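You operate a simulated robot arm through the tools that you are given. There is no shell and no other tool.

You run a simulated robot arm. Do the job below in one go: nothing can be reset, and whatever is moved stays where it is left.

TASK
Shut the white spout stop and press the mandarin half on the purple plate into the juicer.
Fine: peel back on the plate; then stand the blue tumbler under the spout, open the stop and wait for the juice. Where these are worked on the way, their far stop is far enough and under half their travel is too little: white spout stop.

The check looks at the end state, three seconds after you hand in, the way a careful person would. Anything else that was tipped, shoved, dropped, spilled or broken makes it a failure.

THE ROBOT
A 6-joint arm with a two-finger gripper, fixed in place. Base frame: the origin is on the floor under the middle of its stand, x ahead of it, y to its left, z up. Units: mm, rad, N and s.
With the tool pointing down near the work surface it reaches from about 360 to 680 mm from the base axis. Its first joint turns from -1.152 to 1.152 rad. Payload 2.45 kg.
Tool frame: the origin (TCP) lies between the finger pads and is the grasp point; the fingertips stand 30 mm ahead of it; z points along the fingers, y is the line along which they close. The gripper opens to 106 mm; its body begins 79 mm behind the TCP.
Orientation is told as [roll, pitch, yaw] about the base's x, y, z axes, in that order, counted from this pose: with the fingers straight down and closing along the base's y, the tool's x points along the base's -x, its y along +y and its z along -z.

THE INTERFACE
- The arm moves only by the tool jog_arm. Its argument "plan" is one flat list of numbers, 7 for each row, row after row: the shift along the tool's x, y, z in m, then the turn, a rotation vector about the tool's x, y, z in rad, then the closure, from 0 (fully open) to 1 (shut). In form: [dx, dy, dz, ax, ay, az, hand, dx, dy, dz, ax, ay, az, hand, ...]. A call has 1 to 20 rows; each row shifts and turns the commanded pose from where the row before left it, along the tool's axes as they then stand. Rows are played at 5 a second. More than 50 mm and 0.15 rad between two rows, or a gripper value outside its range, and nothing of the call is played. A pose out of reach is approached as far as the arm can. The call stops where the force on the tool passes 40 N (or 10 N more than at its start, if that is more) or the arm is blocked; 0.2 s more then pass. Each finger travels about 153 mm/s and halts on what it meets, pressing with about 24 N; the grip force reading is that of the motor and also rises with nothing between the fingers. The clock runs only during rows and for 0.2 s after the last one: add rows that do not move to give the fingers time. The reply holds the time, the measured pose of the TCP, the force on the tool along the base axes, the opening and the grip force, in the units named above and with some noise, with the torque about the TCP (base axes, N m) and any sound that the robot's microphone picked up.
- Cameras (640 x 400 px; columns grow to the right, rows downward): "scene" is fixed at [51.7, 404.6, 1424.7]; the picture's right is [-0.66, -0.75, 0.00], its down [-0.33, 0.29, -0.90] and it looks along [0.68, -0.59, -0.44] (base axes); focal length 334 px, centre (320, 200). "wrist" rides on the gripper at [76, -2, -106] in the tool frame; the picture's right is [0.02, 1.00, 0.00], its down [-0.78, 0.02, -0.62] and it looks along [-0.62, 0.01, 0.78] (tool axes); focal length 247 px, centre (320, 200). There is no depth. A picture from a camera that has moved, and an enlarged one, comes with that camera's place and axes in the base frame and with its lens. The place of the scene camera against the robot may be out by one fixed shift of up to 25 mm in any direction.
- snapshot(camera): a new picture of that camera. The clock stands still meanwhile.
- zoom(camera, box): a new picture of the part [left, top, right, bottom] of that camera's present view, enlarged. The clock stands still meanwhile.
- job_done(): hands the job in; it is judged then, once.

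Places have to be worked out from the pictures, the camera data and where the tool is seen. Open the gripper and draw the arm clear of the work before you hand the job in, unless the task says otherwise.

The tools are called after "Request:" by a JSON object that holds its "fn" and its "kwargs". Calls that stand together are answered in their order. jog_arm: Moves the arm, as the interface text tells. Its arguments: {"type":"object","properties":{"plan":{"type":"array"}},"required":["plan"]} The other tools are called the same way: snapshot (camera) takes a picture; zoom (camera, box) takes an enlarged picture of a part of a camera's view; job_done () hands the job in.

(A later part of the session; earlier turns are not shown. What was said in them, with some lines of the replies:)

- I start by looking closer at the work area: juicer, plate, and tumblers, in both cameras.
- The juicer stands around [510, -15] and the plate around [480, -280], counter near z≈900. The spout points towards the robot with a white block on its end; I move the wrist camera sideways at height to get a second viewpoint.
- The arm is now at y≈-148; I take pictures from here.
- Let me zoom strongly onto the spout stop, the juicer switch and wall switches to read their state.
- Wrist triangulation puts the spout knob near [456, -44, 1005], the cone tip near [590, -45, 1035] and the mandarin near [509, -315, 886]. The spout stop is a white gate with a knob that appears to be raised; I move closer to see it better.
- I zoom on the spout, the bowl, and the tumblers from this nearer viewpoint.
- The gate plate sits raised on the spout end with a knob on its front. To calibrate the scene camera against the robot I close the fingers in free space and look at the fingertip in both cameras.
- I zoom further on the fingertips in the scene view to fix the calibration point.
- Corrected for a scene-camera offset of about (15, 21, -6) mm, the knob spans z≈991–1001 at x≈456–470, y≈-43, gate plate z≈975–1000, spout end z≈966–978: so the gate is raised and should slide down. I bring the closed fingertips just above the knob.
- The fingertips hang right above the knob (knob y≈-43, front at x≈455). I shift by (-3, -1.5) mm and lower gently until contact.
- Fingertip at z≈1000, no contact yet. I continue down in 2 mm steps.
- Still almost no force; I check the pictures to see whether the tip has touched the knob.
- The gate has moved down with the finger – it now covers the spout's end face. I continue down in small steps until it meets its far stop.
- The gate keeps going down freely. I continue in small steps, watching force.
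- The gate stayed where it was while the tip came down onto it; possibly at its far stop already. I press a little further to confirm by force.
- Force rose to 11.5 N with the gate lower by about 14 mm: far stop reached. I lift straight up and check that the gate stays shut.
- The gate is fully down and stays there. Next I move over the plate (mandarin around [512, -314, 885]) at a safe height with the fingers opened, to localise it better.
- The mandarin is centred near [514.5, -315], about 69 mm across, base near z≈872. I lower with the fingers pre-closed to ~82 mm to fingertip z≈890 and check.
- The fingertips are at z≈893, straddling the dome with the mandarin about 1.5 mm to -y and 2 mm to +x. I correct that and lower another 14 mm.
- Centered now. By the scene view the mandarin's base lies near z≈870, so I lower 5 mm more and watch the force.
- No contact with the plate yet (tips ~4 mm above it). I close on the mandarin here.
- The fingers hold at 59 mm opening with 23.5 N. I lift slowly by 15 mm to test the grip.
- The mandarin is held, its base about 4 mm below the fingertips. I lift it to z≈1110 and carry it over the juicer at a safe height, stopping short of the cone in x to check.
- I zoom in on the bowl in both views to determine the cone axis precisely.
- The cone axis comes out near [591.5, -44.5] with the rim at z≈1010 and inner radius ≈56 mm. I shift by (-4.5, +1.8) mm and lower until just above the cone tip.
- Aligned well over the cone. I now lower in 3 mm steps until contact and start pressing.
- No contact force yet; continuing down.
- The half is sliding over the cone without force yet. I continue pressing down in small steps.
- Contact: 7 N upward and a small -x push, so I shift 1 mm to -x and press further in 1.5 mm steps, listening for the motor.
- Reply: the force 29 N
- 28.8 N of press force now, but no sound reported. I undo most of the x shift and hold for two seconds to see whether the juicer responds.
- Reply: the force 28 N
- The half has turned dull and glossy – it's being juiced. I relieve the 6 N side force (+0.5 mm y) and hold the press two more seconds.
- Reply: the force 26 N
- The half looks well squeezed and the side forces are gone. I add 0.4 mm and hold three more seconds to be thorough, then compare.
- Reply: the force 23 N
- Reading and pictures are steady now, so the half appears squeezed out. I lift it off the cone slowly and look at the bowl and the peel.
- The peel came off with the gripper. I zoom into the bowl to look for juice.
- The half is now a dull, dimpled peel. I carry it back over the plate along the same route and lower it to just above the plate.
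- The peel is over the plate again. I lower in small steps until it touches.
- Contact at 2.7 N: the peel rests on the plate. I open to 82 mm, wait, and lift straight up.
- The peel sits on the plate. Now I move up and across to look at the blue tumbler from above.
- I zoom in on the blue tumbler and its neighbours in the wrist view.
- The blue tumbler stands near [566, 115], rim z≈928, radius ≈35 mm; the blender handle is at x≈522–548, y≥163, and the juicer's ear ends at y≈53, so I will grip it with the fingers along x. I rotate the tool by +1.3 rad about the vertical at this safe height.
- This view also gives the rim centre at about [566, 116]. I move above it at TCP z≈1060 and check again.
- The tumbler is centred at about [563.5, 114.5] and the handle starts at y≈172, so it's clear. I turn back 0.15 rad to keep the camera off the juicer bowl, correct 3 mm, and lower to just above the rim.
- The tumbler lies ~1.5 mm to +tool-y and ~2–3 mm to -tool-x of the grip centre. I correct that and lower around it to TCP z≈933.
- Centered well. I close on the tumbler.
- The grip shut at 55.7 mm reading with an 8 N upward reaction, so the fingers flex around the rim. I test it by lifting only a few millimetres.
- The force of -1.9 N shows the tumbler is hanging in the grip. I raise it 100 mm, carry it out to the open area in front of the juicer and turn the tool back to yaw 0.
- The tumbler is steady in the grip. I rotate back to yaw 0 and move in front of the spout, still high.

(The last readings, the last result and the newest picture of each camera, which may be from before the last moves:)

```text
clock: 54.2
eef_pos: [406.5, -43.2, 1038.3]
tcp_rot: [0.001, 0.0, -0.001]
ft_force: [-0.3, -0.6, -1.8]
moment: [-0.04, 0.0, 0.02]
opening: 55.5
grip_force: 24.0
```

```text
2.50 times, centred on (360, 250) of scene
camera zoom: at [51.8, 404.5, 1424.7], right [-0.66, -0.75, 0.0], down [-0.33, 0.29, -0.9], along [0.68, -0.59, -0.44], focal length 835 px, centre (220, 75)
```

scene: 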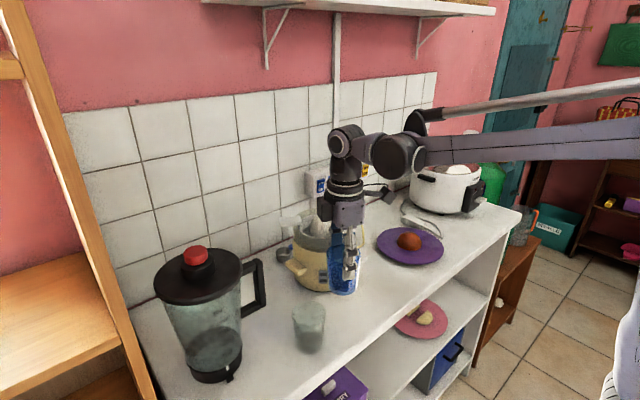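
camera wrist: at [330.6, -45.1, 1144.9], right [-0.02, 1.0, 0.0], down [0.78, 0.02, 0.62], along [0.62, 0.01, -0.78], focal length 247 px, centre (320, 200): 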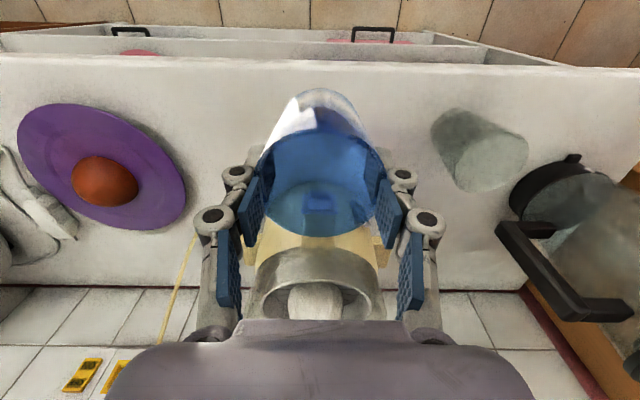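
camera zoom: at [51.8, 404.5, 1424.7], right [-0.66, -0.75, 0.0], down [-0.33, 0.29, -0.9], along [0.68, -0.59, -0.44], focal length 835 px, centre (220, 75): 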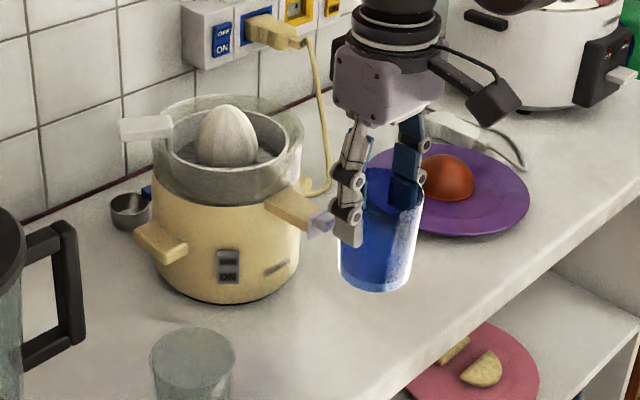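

Tumbler is upright in front of the gate. I lower it to about 6 mm above the counter here, in front of the knob (x≈406).

Request:
{"fn": "jog_arm", "kwargs": {"plan": [0, 0, 0.03, 0, 0, 0, 0.5, 0, 0, 0.03, 0, 0, 0, 0.5, 0, 0, 0.025, 0, 0, 0, 0.5, 0, 0, 0.012, 0, 0, 0, 0.5, 0, 0, 0, 0, 0, 0, 0.5]}}

Request:
{"fn": "snapshot", "kwargs": {"camera": "wrist"}}

Request:
{"fn": "zoom", "kwargs": {"camera": "scene", "box": [290, 190, 430, 330]}}

```text
clock: 55.4
eef_pos: [407.6, -42.6, 941.7]
tcp_rot: [0.001, -0.002, 0.0]
ft_force: [-0.6, 1.3, -1.2]
moment: [-0.02, -0.01, -0.02]
opening: 55.3
grip_force: 24.1
```

```text
taken
camera wrist: at [330.2, -45.1, 1048.6], right [-0.02, 1.0, 0.0], down [0.78, 0.02, 0.62], along [0.62, 0.01, -0.78], focal length 247 px, centre (320, 200)
```

wrist: 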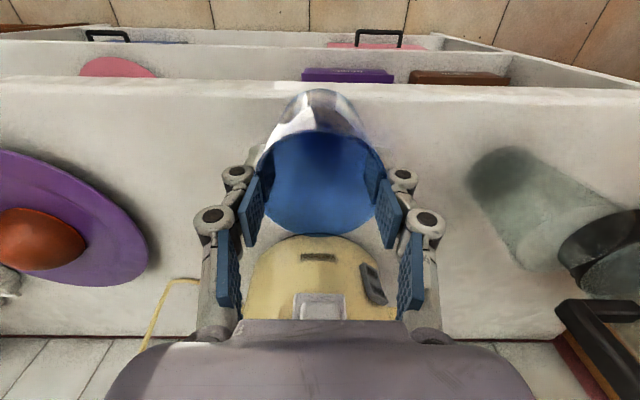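

```text
2.86 times, centred on (360, 260) of scene
camera zoom: at [51.8, 404.6, 1424.7], right [-0.66, -0.75, 0.0], down [-0.33, 0.29, -0.9], along [0.68, -0.59, -0.44], focal length 954 px, centre (206, 29)
```

zoom: 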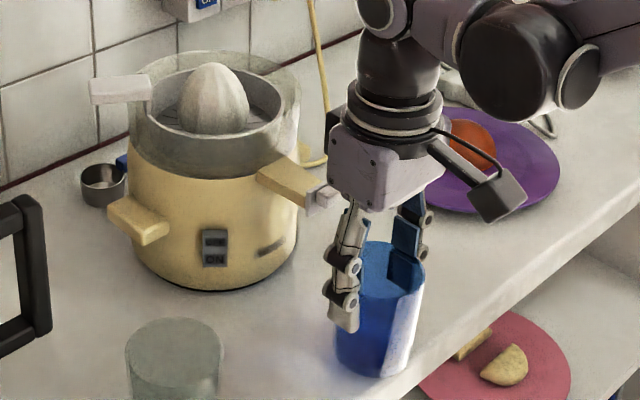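

Palm bottom is at z≈1018, 30 mm above the gate top, and the rim passes 24 mm under it. I slide the held tumbler 56 mm forward under the spout.

Request:
{"fn": "jog_arm", "kwargs": {"plan": [-0.014, 0, 0, 0, 0, 0, 0.5, -0.014, 0, 0, 0, 0, 0, 0.5, -0.014, 0, 0, 0, 0, 0, 0.5, -0.014, 0, 0, 0, 0, 0, 0.5, 0, 0, 0, 0, 0, 0, 0.5]}}

Request:
{"fn": "zoom", "kwargs": {"camera": "scene", "box": [290, 190, 430, 330]}}

Request:
{"fn": "snapshot", "kwargs": {"camera": "wrist"}}

```text
clock: 56.6
eef_pos: [462.2, -43.1, 942.9]
tcp_rot: [-0.001, -0.001, -0.001]
ft_force: [-0.5, 0.3, -0.6]
moment: [-0.01, 0.0, 0.01]
opening: 55.1
grip_force: 24.3
```

```text
2.86 times, centred on (360, 260) of scene
camera zoom: at [51.8, 404.6, 1424.7], right [-0.66, -0.75, 0.0], down [-0.33, 0.29, -0.9], along [0.68, -0.59, -0.44], focal length 954 px, centre (206, 29)
```

zoom: 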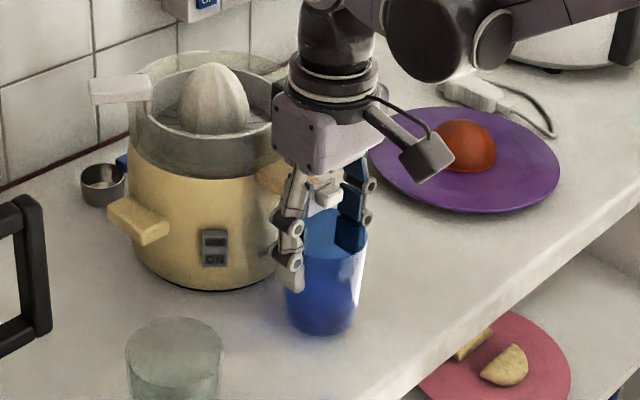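

```text
taken
camera wrist: at [385.2, -45.0, 1049.7], right [-0.02, 1.0, 0.0], down [0.78, 0.02, 0.62], along [0.62, 0.01, -0.78], focal length 247 px, centre (320, 200)
```

wrist: 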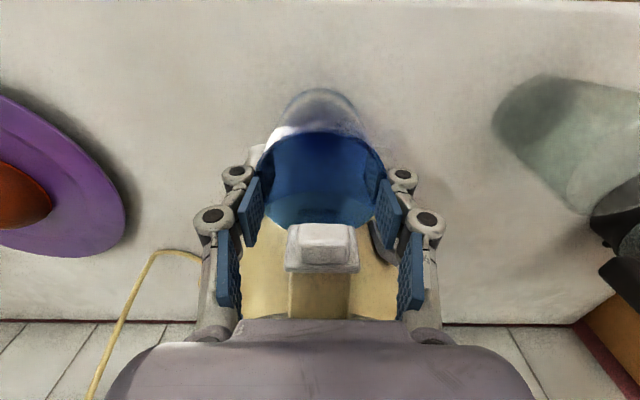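

The knob sits between the fingers and the tumbler centre is at x≈464, right under the spout end. I lower it gently onto the counter.

Request:
{"fn": "jog_arm", "kwargs": {"plan": [0, 0, 0.004, 0, 0, 0, 0.5, 0, 0, 0.003, 0, 0, 0, 0.5, 0, 0, 0.0015, 0, 0, 0, 0.5, 0, 0, 0, 0, 0, 0, 0.5]}}

```text
clock: 57.6
eef_pos: [461.1, -43.5, 933.2]
tcp_rot: [0.0, 0.001, 0.0]
ft_force: [0.3, 0.1, -1.8]
moment: [-0.04, -0.02, 0.01]
opening: 55.3
grip_force: 24.1
```

Still hanging (-1.8 N); continue 1 mm at a time.

Request:
{"fn": "jog_arm", "kwargs": {"plan": [0, 0, 0.001, 0, 0, 0, 0.5, 0, 0, 0.001, 0, 0, 0, 0.5, 0, 0, 0, 0, 0, 0, 0.5]}}

```text
clock: 58.3
eef_pos: [461.3, -43.6, 933.6]
tcp_rot: [0.001, 0.003, 0.002]
ft_force: [-2.3, 1.4, 9.6]
moment: [-0.09, -0.02, -0.05]
opening: 55.4
grip_force: 23.7
stopped in row 3: the force on the tool passed its limit at 42 N (the readings are from after the stop); the commanded pose is now the measured one
```

Firm contact with the counter was reached (brief 42 N, now 9.6 N). I check how the tumbler stands before releasing.

Request:
{"fn": "zoom", "kwargs": {"camera": "scene", "box": [310, 210, 410, 310]}}

Request:
{"fn": "zoom", "kwargs": {"camera": "wrist", "box": [200, 70, 440, 300]}}

```text
4.00 times, centred on (360, 260) of scene
camera zoom: at [51.6, 404.6, 1424.7], right [-0.66, -0.75, 0.0], down [-0.33, 0.29, -0.9], along [0.68, -0.59, -0.44], focal length 1336 px, centre (160, -40)
```

zoom: 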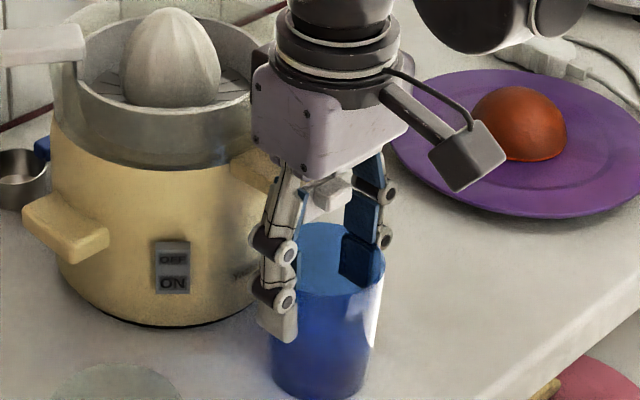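

```text
1.74 times, centred on (320, 185) of wrist
camera zoom: at [385.4, -45.4, 1040.7], right [-0.02, 1.0, 0.0], down [0.78, 0.02, 0.62], along [0.62, 0.02, -0.78], focal length 430 px, centre (320, 226)
```

zoom: 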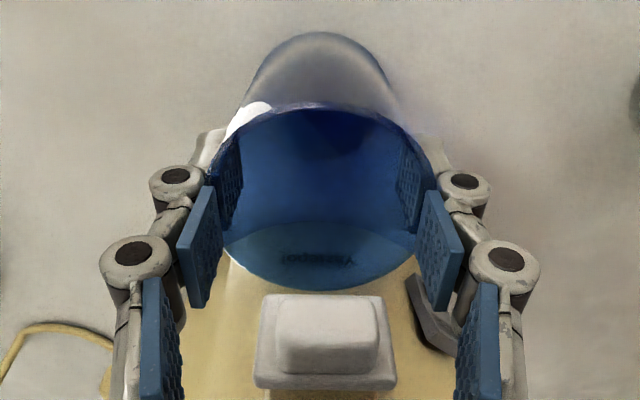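

The tumbler stands upright under the spout and the gate is untouched. I ease off 0.5 mm, open the fingers gradually and raise straight up.

Request:
{"fn": "jog_arm", "kwargs": {"plan": [0, 0, -0.0005, 0, 0, 0, 0.45, 0, 0, 0, 0, 0, 0, 0.38, 0, 0, 0, 0, 0, 0, 0.3, 0, 0, 0, 0, 0, 0, 0.2, 0, 0, 0, 0, 0, 0, 0.2]}}

Request:
{"fn": "zoom", "kwargs": {"camera": "wrist", "box": [200, 70, 440, 300]}}

Request:
{"fn": "zoom", "kwargs": {"camera": "scene", "box": [310, 210, 410, 310]}}

```text
clock: 59.5
eef_pos: [462.7, -43.7, 934.3]
tcp_rot: [0.0, 0.0, 0.0]
ft_force: [0.2, 0.3, 0.0]
moment: [0.02, -0.03, 0.0]
opening: 84.7
grip_force: 0.0
```

```text
1.74 times, centred on (320, 185) of wrist
camera zoom: at [386.0, -45.4, 1040.5], right [-0.02, 1.0, 0.0], down [0.78, 0.02, 0.62], along [0.62, 0.02, -0.78], focal length 430 px, centre (320, 226)
```

zoom: 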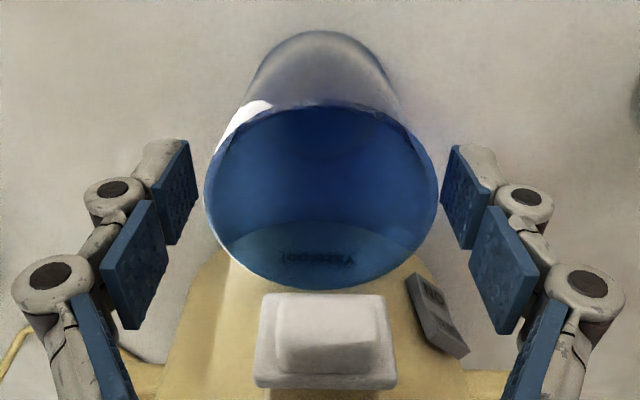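

```text
4.00 times, centred on (360, 260) of scene
camera zoom: at [51.7, 404.6, 1424.7], right [-0.66, -0.75, 0.0], down [-0.33, 0.29, -0.9], along [0.68, -0.59, -0.44], focal length 1336 px, centre (160, -40)
```

zoom: 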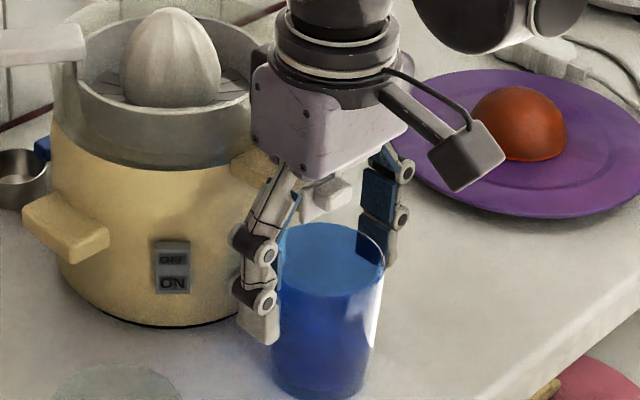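

The tumbler stands free, centred under the gate. I lift straight up to clear, then narrow the fingers to ~32 mm for the knob.

Request:
{"fn": "jog_arm", "kwargs": {"plan": [0, 0, -0.02, 0, 0, 0, 0.2, 0, 0, -0.035, 0, 0, 0, 0.2, 0, 0, -0.035, 0, 0, 0, 0.2, 0, 0, -0.025, 0, 0, 0, 0.2, 0.011, 0, 0, 0, 0, 0, 0.7, 0, 0, 0, 0, 0, 0, 0.7, 0, 0, 0, 0, 0, 0, 0.7]}}

Request:
{"fn": "zoom", "kwargs": {"camera": "wrist", "box": [220, 60, 420, 220]}}

Request:
{"fn": "zoom", "kwargs": {"camera": "scene", "box": [310, 200, 410, 310]}}

```text
clock: 61.1
eef_pos: [450.2, -43.9, 1048.5]
tcp_rot: [0.002, 0.0, 0.002]
ft_force: [-0.8, -0.1, 0.6]
moment: [-0.02, 0.0, 0.01]
opening: 31.8
grip_force: 0.0
```

```text
2.50 times, centred on (320, 140) of wrist
camera zoom: at [375.1, -45.7, 1156.1], right [-0.02, 1.0, 0.0], down [0.78, 0.02, 0.62], along [0.62, 0.02, -0.78], focal length 617 px, centre (320, 350)
```

zoom: 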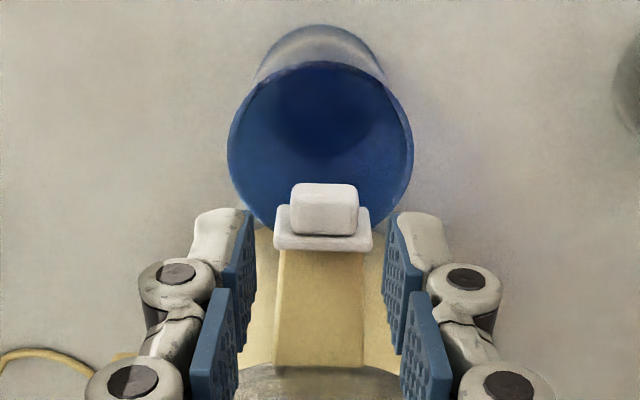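

```text
3.64 times, centred on (360, 255) of scene
camera zoom: at [51.7, 404.6, 1424.7], right [-0.66, -0.75, 0.0], down [-0.33, 0.29, -0.9], along [0.68, -0.59, -0.44], focal length 1214 px, centre (174, 0)
```

zoom: 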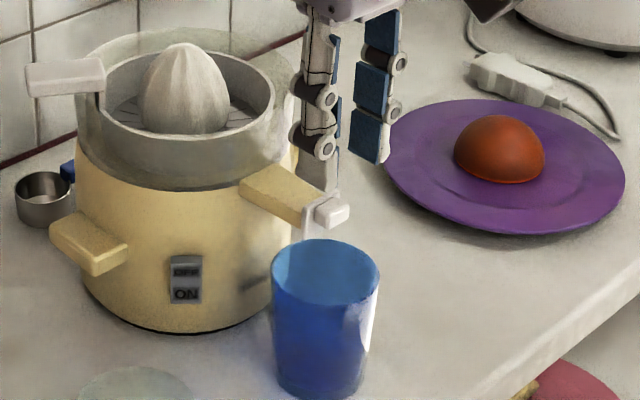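

The fingers straddle the knob (knob centre about 0.9 mm to +y). I correct that and lower them around the knob to TCP z≈998.

Request:
{"fn": "jog_arm", "kwargs": {"plan": [0, 0.0009, 0.015, 0, 0, 0, 0.7, 0, 0, 0.015, 0, 0, 0, 0.7, 0, 0, 0.01, 0, 0, 0, 0.7, 0, 0, 0.01, 0, 0, 0, 0.7, 0, 0, 0, 0, 0, 0, 0.7]}}

Request:
{"fn": "zoom", "kwargs": {"camera": "wrist", "box": [220, 80, 420, 240]}}

Request:
{"fn": "zoom", "kwargs": {"camera": "scene", "box": [325, 210, 395, 280]}}

```text
clock: 62.3
eef_pos: [451.7, -41.8, 998.4]
tcp_rot: [0.002, 0.0, 0.002]
ft_force: [-0.4, 0.5, -0.1]
moment: [0.02, 0.01, 0.0]
opening: 31.5
grip_force: 0.1
```

```text
2.50 times, centred on (320, 160) of wrist
camera zoom: at [375.0, -45.0, 1105.1], right [-0.02, 1.0, 0.0], down [0.78, 0.02, 0.62], along [0.62, 0.02, -0.78], focal length 617 px, centre (320, 300)
```

zoom: 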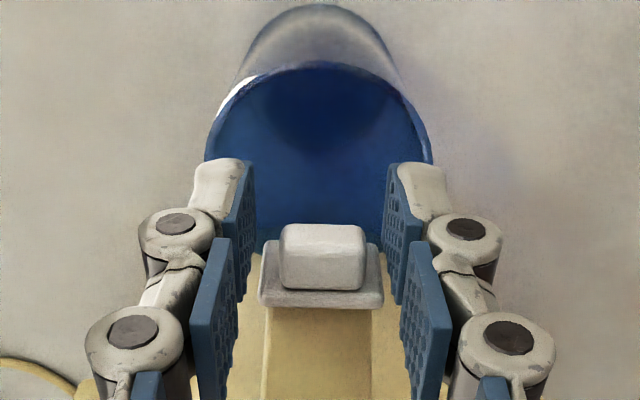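

```text
5.71 times, centred on (360, 245) of scene
camera zoom: at [51.7, 404.6, 1424.7], right [-0.66, -0.75, 0.0], down [-0.33, 0.29, -0.9], along [0.68, -0.59, -0.44], focal length 1908 px, centre (91, -57)
```

zoom: 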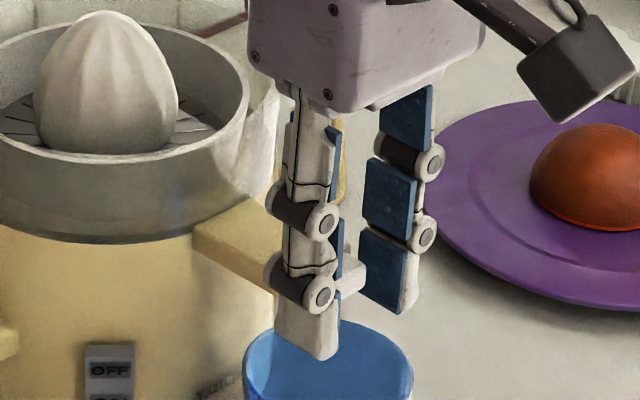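

The knob is between the pads, about 0.7 mm off-centre. I shift 0.6 mm and close gently onto it.

Request:
{"fn": "jog_arm", "kwargs": {"plan": [0, 0.0006, 0, 0, 0, 0, 0.76, 0, 0, 0, 0, 0, 0, 0.79, 0, 0, 0, 0, 0, 0, 0.82, 0, 0, 0, 0, 0, 0, 0.82]}}

Request:
{"fn": "zoom", "kwargs": {"camera": "wrist", "box": [220, 80, 420, 240]}}

```text
clock: 63.3
eef_pos: [451.0, -41.7, 998.3]
tcp_rot: [0.001, 0.0, 0.001]
ft_force: [-0.4, -1.2, -0.9]
moment: [0.01, -0.01, -0.01]
opening: 19.8
grip_force: 0.3
```

```text
2.50 times, centred on (320, 160) of wrist
camera zoom: at [374.6, -44.1, 1105.5], right [-0.02, 1.0, 0.0], down [0.78, 0.02, 0.62], along [0.62, 0.02, -0.78], focal length 617 px, centre (320, 300)
```

zoom: 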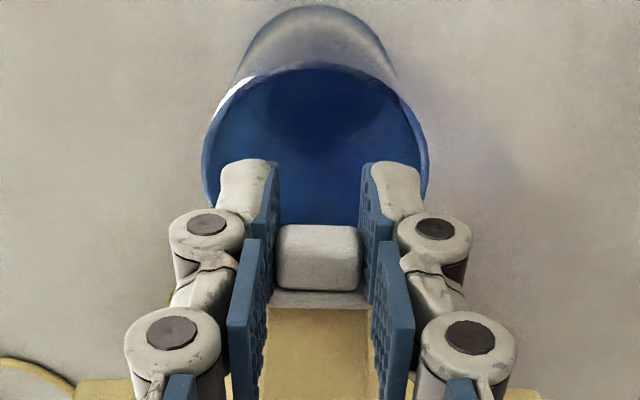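

The pads are just about touching the knob, centred. I close fully onto it.

Request:
{"fn": "jog_arm", "kwargs": {"plan": [0, 0, 0, 0, 0, 0, 0.86, 0, 0, 0, 0, 0, 0, 0.95, 0, 0, 0, 0, 0, 0, 1, 0, 0, 0, 0, 0, 0, 1]}}

Request:
{"fn": "zoom", "kwargs": {"camera": "wrist", "box": [220, 80, 420, 240]}}

Request:
{"fn": "zoom", "kwargs": {"camera": "scene", "box": [325, 210, 395, 280]}}

```text
clock: 64.3
eef_pos: [451.1, -42.4, 998.2]
tcp_rot: [0.001, 0.001, 0.001]
ft_force: [-0.8, -1.7, 0.1]
moment: [-0.06, 0.01, -0.1]
opening: 17.9
grip_force: 24.1
```

```text
2.50 times, centred on (320, 160) of wrist
camera zoom: at [374.6, -44.2, 1105.5], right [-0.02, 1.0, 0.0], down [0.78, 0.02, 0.62], along [0.62, 0.02, -0.78], focal length 617 px, centre (320, 300)
```

zoom: 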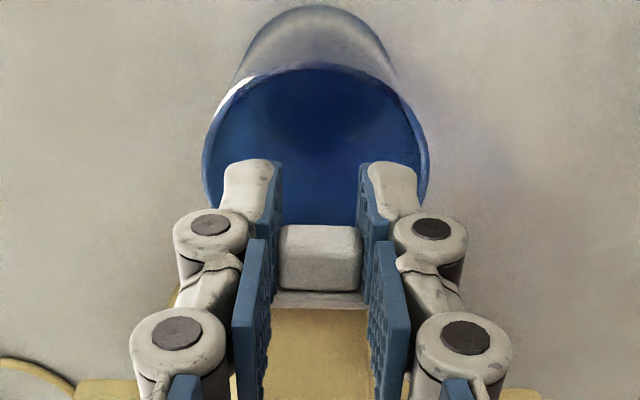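

```text
5.71 times, centred on (360, 245) of scene
camera zoom: at [51.7, 404.5, 1424.7], right [-0.66, -0.75, 0.0], down [-0.33, 0.29, -0.9], along [0.68, -0.59, -0.44], focal length 1908 px, centre (91, -57)
```

zoom: 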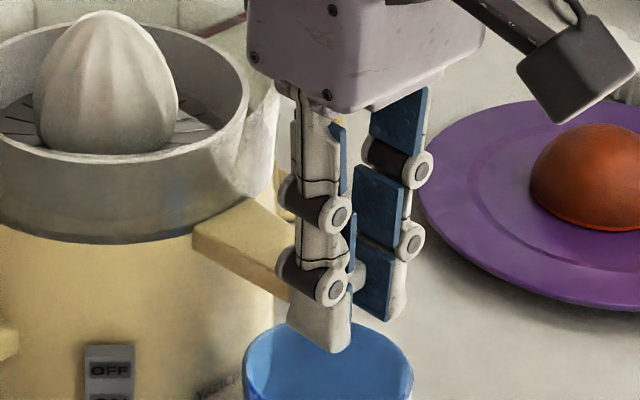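

The knob is gripped (17.9 mm, 24 N) with almost no side force. I raise it in 2 mm steps, watching the force.

Request:
{"fn": "jog_arm", "kwargs": {"plan": [0, 0, -0.002, 0, 0, 0, 1, 0, 0, -0.002, 0, 0, 0, 1, 0, 0, -0.002, 0, 0, 0, 1, 0, 0, -0.002, 0, 0, 0, 1]}}

Request:
{"fn": "zoom", "kwargs": {"camera": "scene", "box": [325, 210, 395, 280]}}

```text
clock: 65.3
eef_pos: [451.4, -42.3, 1006.4]
tcp_rot: [0.001, 0.003, 0.003]
ft_force: [-5.0, 1.0, 0.6]
moment: [-0.03, -0.07, -0.07]
opening: 18.2
grip_force: 24.1
```

```text
5.71 times, centred on (360, 245) of scene
camera zoom: at [51.6, 404.6, 1424.7], right [-0.66, -0.75, 0.0], down [-0.33, 0.29, -0.9], along [0.68, -0.59, -0.44], focal length 1908 px, centre (91, -57)
```

zoom: 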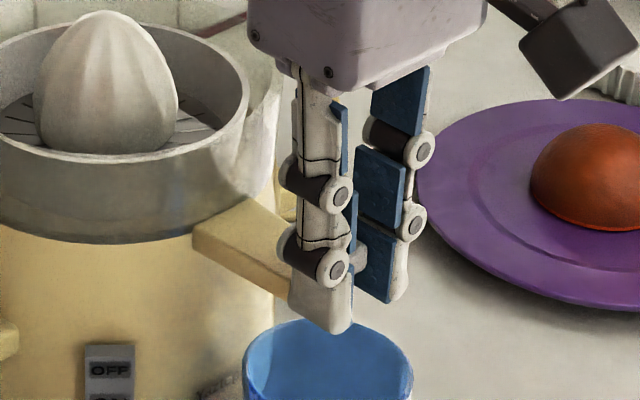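

The knob rises with the fingers; a -5 N x-reaction shows, so I let the tool yield 0.6 mm to -x and continue the last 6 mm.

Request:
{"fn": "jog_arm", "kwargs": {"plan": [0.0004, 0, -0.002, 0, 0, 0, 1, 0.0003, 0, -0.002, 0, 0, 0, 1, 0, 0, -0.0015, 0, 0, 0, 1, 0, 0, 0, 0, 0, 0, 1]}}

Request:
{"fn": "zoom", "kwargs": {"camera": "scene", "box": [325, 210, 395, 280]}}

Request:
{"fn": "zoom", "kwargs": {"camera": "wrist", "box": [220, 80, 420, 240]}}

```text
clock: 66.3
eef_pos: [451.5, -42.1, 1012.5]
tcp_rot: [0.002, -0.002, 0.002]
ft_force: [7.3, -0.5, -0.2]
moment: [0.03, -0.29, -0.07]
opening: 18.0
grip_force: 23.3
```

```text
5.71 times, centred on (360, 245) of scene
camera zoom: at [51.9, 404.5, 1424.7], right [-0.66, -0.75, 0.0], down [-0.33, 0.29, -0.9], along [0.68, -0.59, -0.44], focal length 1908 px, centre (91, -57)
```

zoom: 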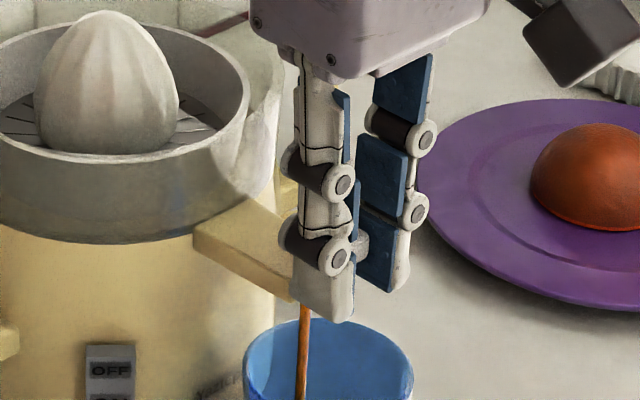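

```text
2.50 times, centred on (320, 160) of wrist
camera zoom: at [374.1, -44.4, 1119.0], right [-0.02, 1.0, 0.0], down [0.78, 0.02, 0.62], along [0.62, 0.02, -0.78], focal length 617 px, centre (320, 300)
```

zoom: 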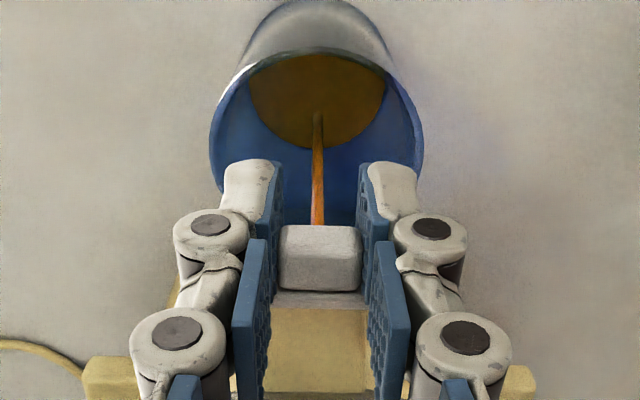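

Juice is flowing as a stream into the middle of the tumbler. I ease the x strain back by 0.4 mm, keep holding, and wait.

Request:
{"fn": "jog_arm", "kwargs": {"plan": [-0.0004, 0, -0.0005, 0, 0, 0, 1, 0, 0, 0, 0, 0, 0, 1, 0, 0, 0, 0, 0, 0, 1, 0, 0, 0, 0, 0, 0, 1, 0, 0, 0, 0, 0, 0, 1, 0, 0, 0, 0, 0, 0, 1, 0, 0, 0, 0, 0, 0, 1, 0, 0, 0, 0, 0, 0, 1, 0, 0, 0, 0, 0, 0, 1, 0, 0, 0, 0, 0, 0, 1]}}

Request:
{"fn": "zoom", "kwargs": {"camera": "scene", "box": [325, 220, 395, 310]}}

Request:
{"fn": "zoom", "kwargs": {"camera": "wrist", "box": [220, 80, 420, 240]}}

```text
clock: 68.5
eef_pos: [449.6, -42.5, 1012.3]
tcp_rot: [0.003, 0.002, 0.002]
ft_force: [5.2, 0.3, 0.4]
moment: [-0.02, -0.06, -0.06]
opening: 18.0
grip_force: 23.9
```

```text
4.44 times, centred on (360, 265) of scene
camera zoom: at [51.9, 404.5, 1424.7], right [-0.66, -0.75, 0.0], down [-0.33, 0.29, -0.9], along [0.68, -0.59, -0.44], focal length 1484 px, centre (142, -89)
```

zoom: 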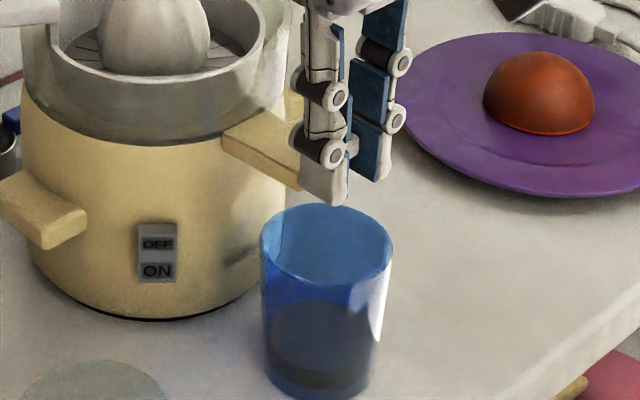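

```text
2.50 times, centred on (320, 160) of wrist
camera zoom: at [374.0, -44.7, 1119.7], right [-0.02, 1.0, 0.0], down [0.78, 0.02, 0.62], along [0.62, 0.02, -0.78], focal length 617 px, centre (320, 300)
```

zoom: 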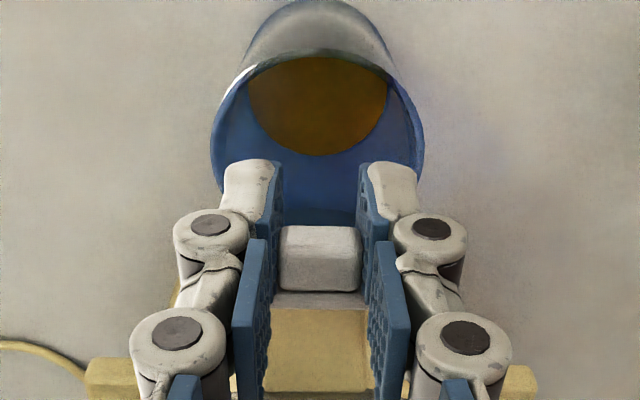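

The stream has ended and the tumbler holds the juice. I relax the x strain and try 1 mm more upward to confirm the gate is at its upper stop.

Request:
{"fn": "jog_arm", "kwargs": {"plan": [-0.0005, 0, 0, 0, 0, 0, 1, 0, 0, -0.001, 0, 0, 0, 1, 0, 0, 0, 0, 0, 0, 1, 0, 0, 0, 0, 0, 0, 1]}}

```text
clock: 69.5
eef_pos: [450.3, -41.0, 1014.0]
tcp_rot: [0.001, 0.003, 0.001]
ft_force: [-3.5, -4.4, -0.3]
moment: [-0.11, 0.19, -0.1]
opening: 18.3
grip_force: 24.0
```

No vertical resistance yet. I look at how the gate sits relative to the spout.

Request:
{"fn": "zoom", "kwargs": {"camera": "scene", "box": [335, 220, 395, 265]}}

Request:
{"fn": "zoom", "kwargs": {"camera": "wrist", "box": [260, 130, 380, 220]}}

```text
8.89 times, centred on (365, 242) of scene
camera zoom: at [51.6, 404.4, 1424.7], right [-0.66, -0.75, 0.0], down [-0.33, 0.29, -0.9], along [0.68, -0.59, -0.44], focal length 2969 px, centre (-80, -178)
```

zoom: 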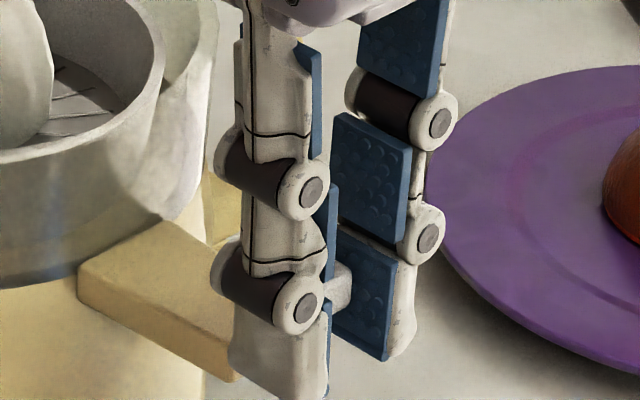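

```text
4.44 times, centred on (320, 175) of wrist
camera zoom: at [374.4, -44.4, 1120.8], right [-0.02, 1.0, 0.0], down [0.78, 0.02, 0.62], along [0.62, 0.01, -0.78], focal length 1098 px, centre (320, 311)
```

zoom: 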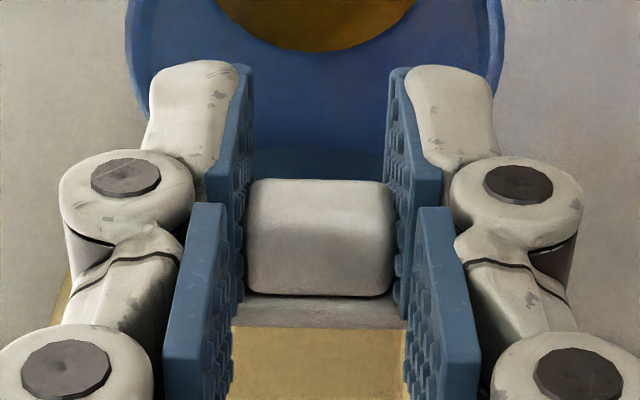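

Gate is clearly raised above the spout end. I open the fingers to release the knob and lift straight up.

Request:
{"fn": "jog_arm", "kwargs": {"plan": [0, 0, 0, 0, 0, 0, 0.9, 0, 0, 0, 0, 0, 0, 0.75, 0, 0, 0, 0, 0, 0, 0.65, 0, 0, 0, 0, 0, 0, 0.65]}}

Request:
{"fn": "zoom", "kwargs": {"camera": "wrist", "box": [220, 80, 420, 240]}}

```text
clock: 70.5
eef_pos: [451.3, -42.3, 1012.5]
tcp_rot: [0.001, 0.0, 0.002]
ft_force: [0.1, -0.8, 0.6]
moment: [-0.01, 0.0, 0.01]
opening: 37.0
grip_force: 0.0
```

```text
2.50 times, centred on (320, 160) of wrist
camera zoom: at [375.0, -44.1, 1120.6], right [-0.02, 1.0, 0.0], down [0.78, 0.02, 0.62], along [0.62, 0.02, -0.78], focal length 617 px, centre (320, 300)
```

zoom: 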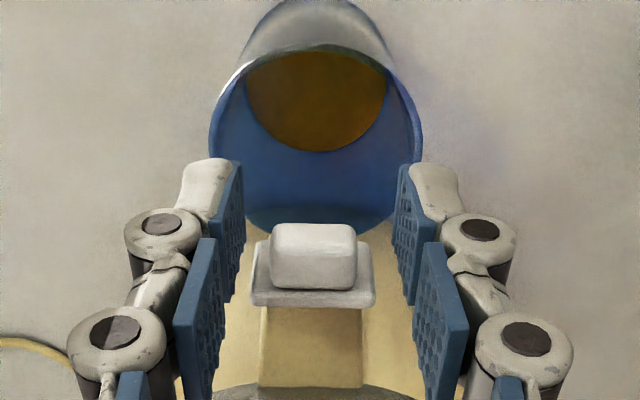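

Knob released and forces are zero. I raise the tool straight up and draw back towards the robot, then look at everything.

Request:
{"fn": "jog_arm", "kwargs": {"plan": [0, 0, -0.02, 0, 0, 0, 0.65, 0, 0, -0.03, 0, 0, 0, 0.65, 0.01, 0, -0.04, 0, 0, 0, 0.5, 0.03, 0, -0.035, 0, 0, 0, 0, 0.035, 0, -0.03, 0, 0, 0, 0, 0.035, 0, -0.03, 0, 0, 0, 0, 0, 0, 0, 0, 0, 0, 0]}}

Request:
{"fn": "snapshot", "kwargs": {"camera": "scene"}}

Request:
{"fn": "snapshot", "kwargs": {"camera": "wrist"}}

Request:
{"fn": "zoom", "kwargs": {"camera": "scene", "box": [320, 215, 400, 310]}}

```text
clock: 72.1
eef_pos: [340.5, -43.3, 1197.5]
tcp_rot: [0.001, 0.0, 0.003]
ft_force: [0.1, -0.5, 0.2]
moment: [-0.01, -0.01, 0.01]
opening: 105.9
grip_force: 0.1
```

```text
taken
```

scene: 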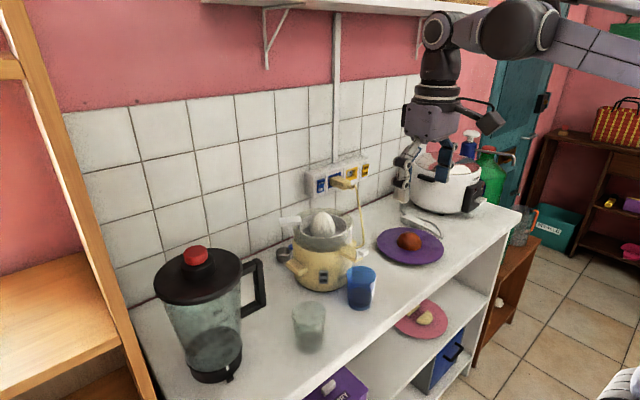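

```text
taken
camera wrist: at [263.8, -44.9, 1305.2], right [-0.02, 1.0, 0.0], down [0.78, 0.02, 0.62], along [0.62, 0.02, -0.78], focal length 247 px, centre (320, 200)
```

wrist: 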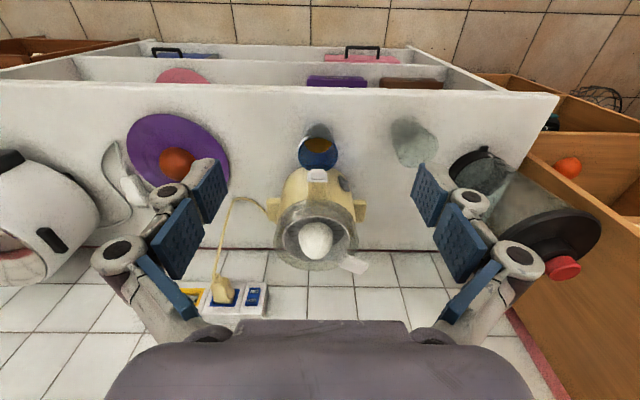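

```text
4.21 times, centred on (360, 262) of scene
camera zoom: at [51.7, 404.6, 1424.7], right [-0.66, -0.75, 0.0], down [-0.33, 0.29, -0.9], along [0.68, -0.59, -0.44], focal length 1406 px, centre (152, -63)
```

zoom: 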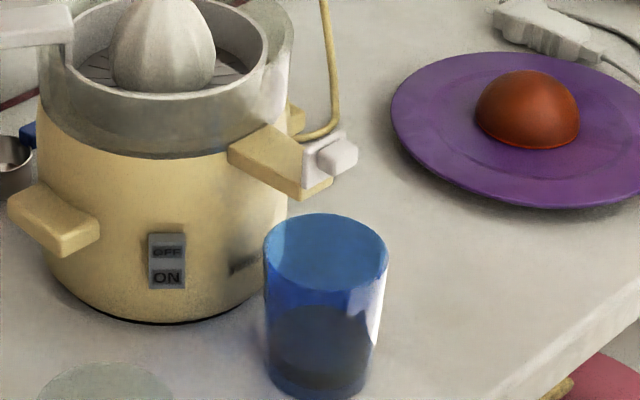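

The gate stays raised, the tumbler stands beneath with juice and no stream is running. I compare with the initial zooms to check that nothing was shoved or spilled.

Request:
{"fn": "zoom", "kwargs": {"camera": "scene", "box": [240, 180, 400, 280]}}

Request:
{"fn": "zoom", "kwargs": {"camera": "scene", "box": [335, 235, 383, 265]}}

Request:
{"fn": "zoom", "kwargs": {"camera": "wrist", "box": [250, 100, 390, 200]}}

Request:
{"fn": "zoom", "kwargs": {"camera": "scene", "box": [360, 180, 520, 280]}}

```text
4.00 times, centred on (320, 230) of scene
camera zoom: at [51.7, 404.6, 1424.7], right [-0.66, -0.75, 0.0], down [-0.33, 0.29, -0.9], along [0.68, -0.59, -0.44], focal length 1336 px, centre (320, 80)
```

zoom: 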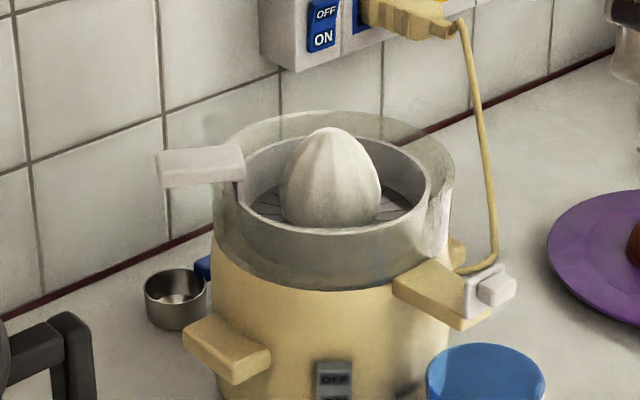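

```text
13.33 times, centred on (359, 250) of scene
camera zoom: at [51.7, 404.6, 1424.7], right [-0.66, -0.75, 0.0], down [-0.33, 0.29, -0.9], along [0.68, -0.59, -0.44], focal length 4453 px, centre (-200, -467)
```

zoom: 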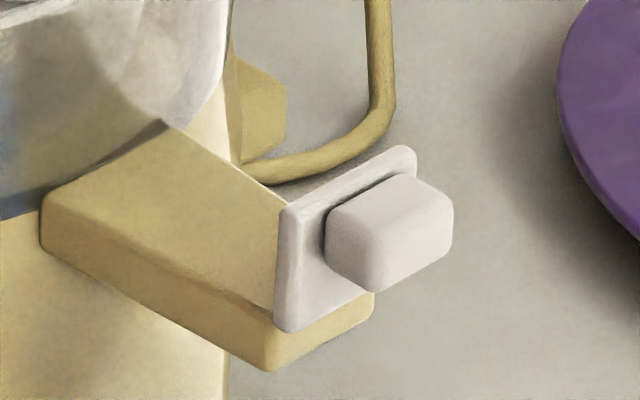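

```text
4.00 times, centred on (320, 150) of wrist
camera zoom: at [263.8, -44.9, 1305.2], right [-0.02, 1.0, 0.0], down [0.78, 0.02, 0.62], along [0.62, 0.02, -0.78], focal length 988 px, centre (320, 400)
```

zoom: 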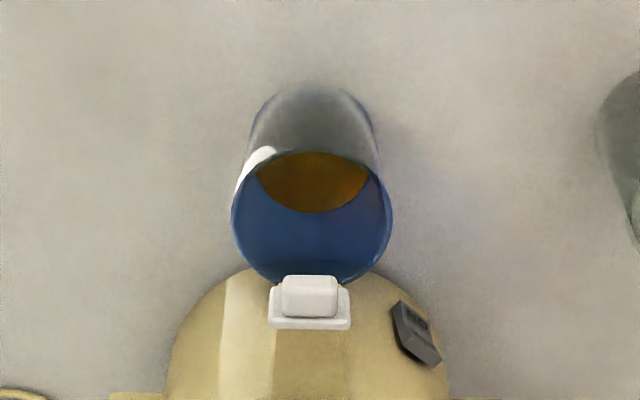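

```text
4.00 times, centred on (440, 230) of scene
camera zoom: at [51.7, 404.6, 1424.7], right [-0.66, -0.75, 0.0], down [-0.33, 0.29, -0.9], along [0.68, -0.59, -0.44], focal length 1336 px, centre (-160, 80)
```

zoom: 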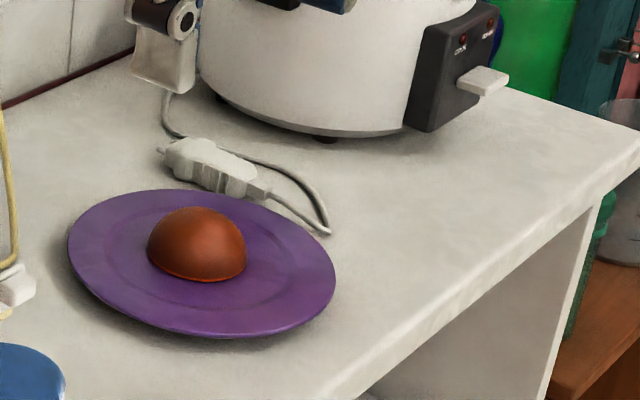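

The gate is at its original open position, the juicer, plate and peel are in place, and the tumbler holds the juice with nothing spilled. I retreat a bit further and wait a couple of seconds before a last look.

Request:
{"fn": "jog_arm", "kwargs": {"plan": [0.014, 0.03, -0.015, 0, 0, 0, 0, 0.014, 0.03, -0.015, 0, 0, 0, 0, 0, 0.03, 0, 0, 0, 0, 0, 0, 0.03, 0, 0, 0, 0, 0, 0, 0, 0, 0, 0, 0, 0, 0, 0, 0, 0, 0, 0, 0, 0, 0, 0, 0, 0, 0, 0, 0, 0, 0, 0, 0, 0, 0, 0, 0, 0, 0, 0, 0, 0, 0, 0, 0, 0, 0, 0, 0, 0, 0, 0, 0, 0, 0, 0]}}

Request:
{"fn": "snapshot", "kwargs": {"camera": "scene"}}

Request:
{"fn": "zoom", "kwargs": {"camera": "scene", "box": [320, 215, 400, 310]}}

```text
clock: 74.5
eef_pos: [313.9, 78.1, 1227.4]
tcp_rot: [0.001, 0.0, 0.002]
ft_force: [0.3, -0.6, -0.2]
moment: [-0.01, -0.01, 0.01]
opening: 105.8
grip_force: 0.1
```

```text
taken
```

scene: 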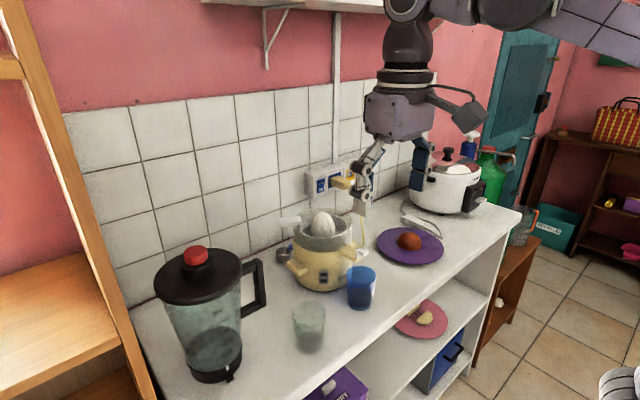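

```text
4.21 times, centred on (360, 262) of scene
camera zoom: at [51.7, 404.6, 1424.7], right [-0.66, -0.75, 0.0], down [-0.33, 0.29, -0.9], along [0.68, -0.59, -0.44], focal length 1406 px, centre (152, -63)
```

zoom: 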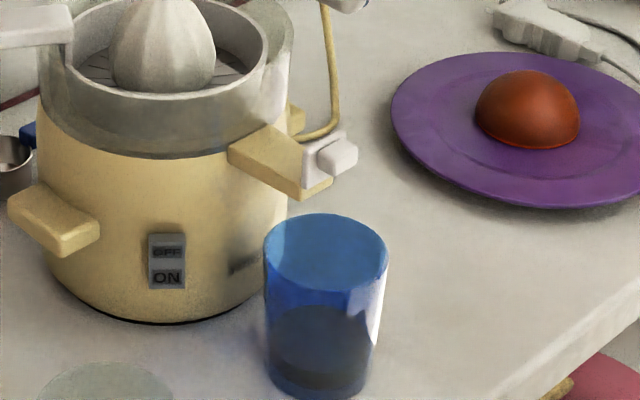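

Everything is in its place: the peel is on the plate, the gate is open, the juice is in the blue tumbler under the spout, and the arm is clear with the gripper open. I hand the job in.

Request:
{"fn": "job_done", "kwargs": {}}

```text
The job is handed in.
```

The job is done and handed in; no verdict came back with the hand-in.

- **Spout stop:** I pushed the white stop down until it met its far stop. After juicing I raised it by about 14–15 mm, back to where it was at the start. I felt no upper stop there, but the juice ran and the stop stays open.
- **Mandarin:** I pressed the half onto the juicer cone at 22–29 N for about seven seconds. The peel turned dull and dimpled. I heard no motor sound, but the juice came out.
- **Peel:** It is back on the purple plate, in nearly the same spot.
- **Blue tumbler:** It stands under the spout with the juice in it. The stream had stopped before I let go of the stop, and I saw no spill.

- **Hard contact:** The tumbler touched the counter at about 42 N, which tripped the force limit for a moment. It stands upright and looks undamaged.
- **Juicer shift:** The last pictures suggest the juicer moved by less than a millimetre. Everything else looked where it had been.

The gripper is open and the arm is back near its starting position.
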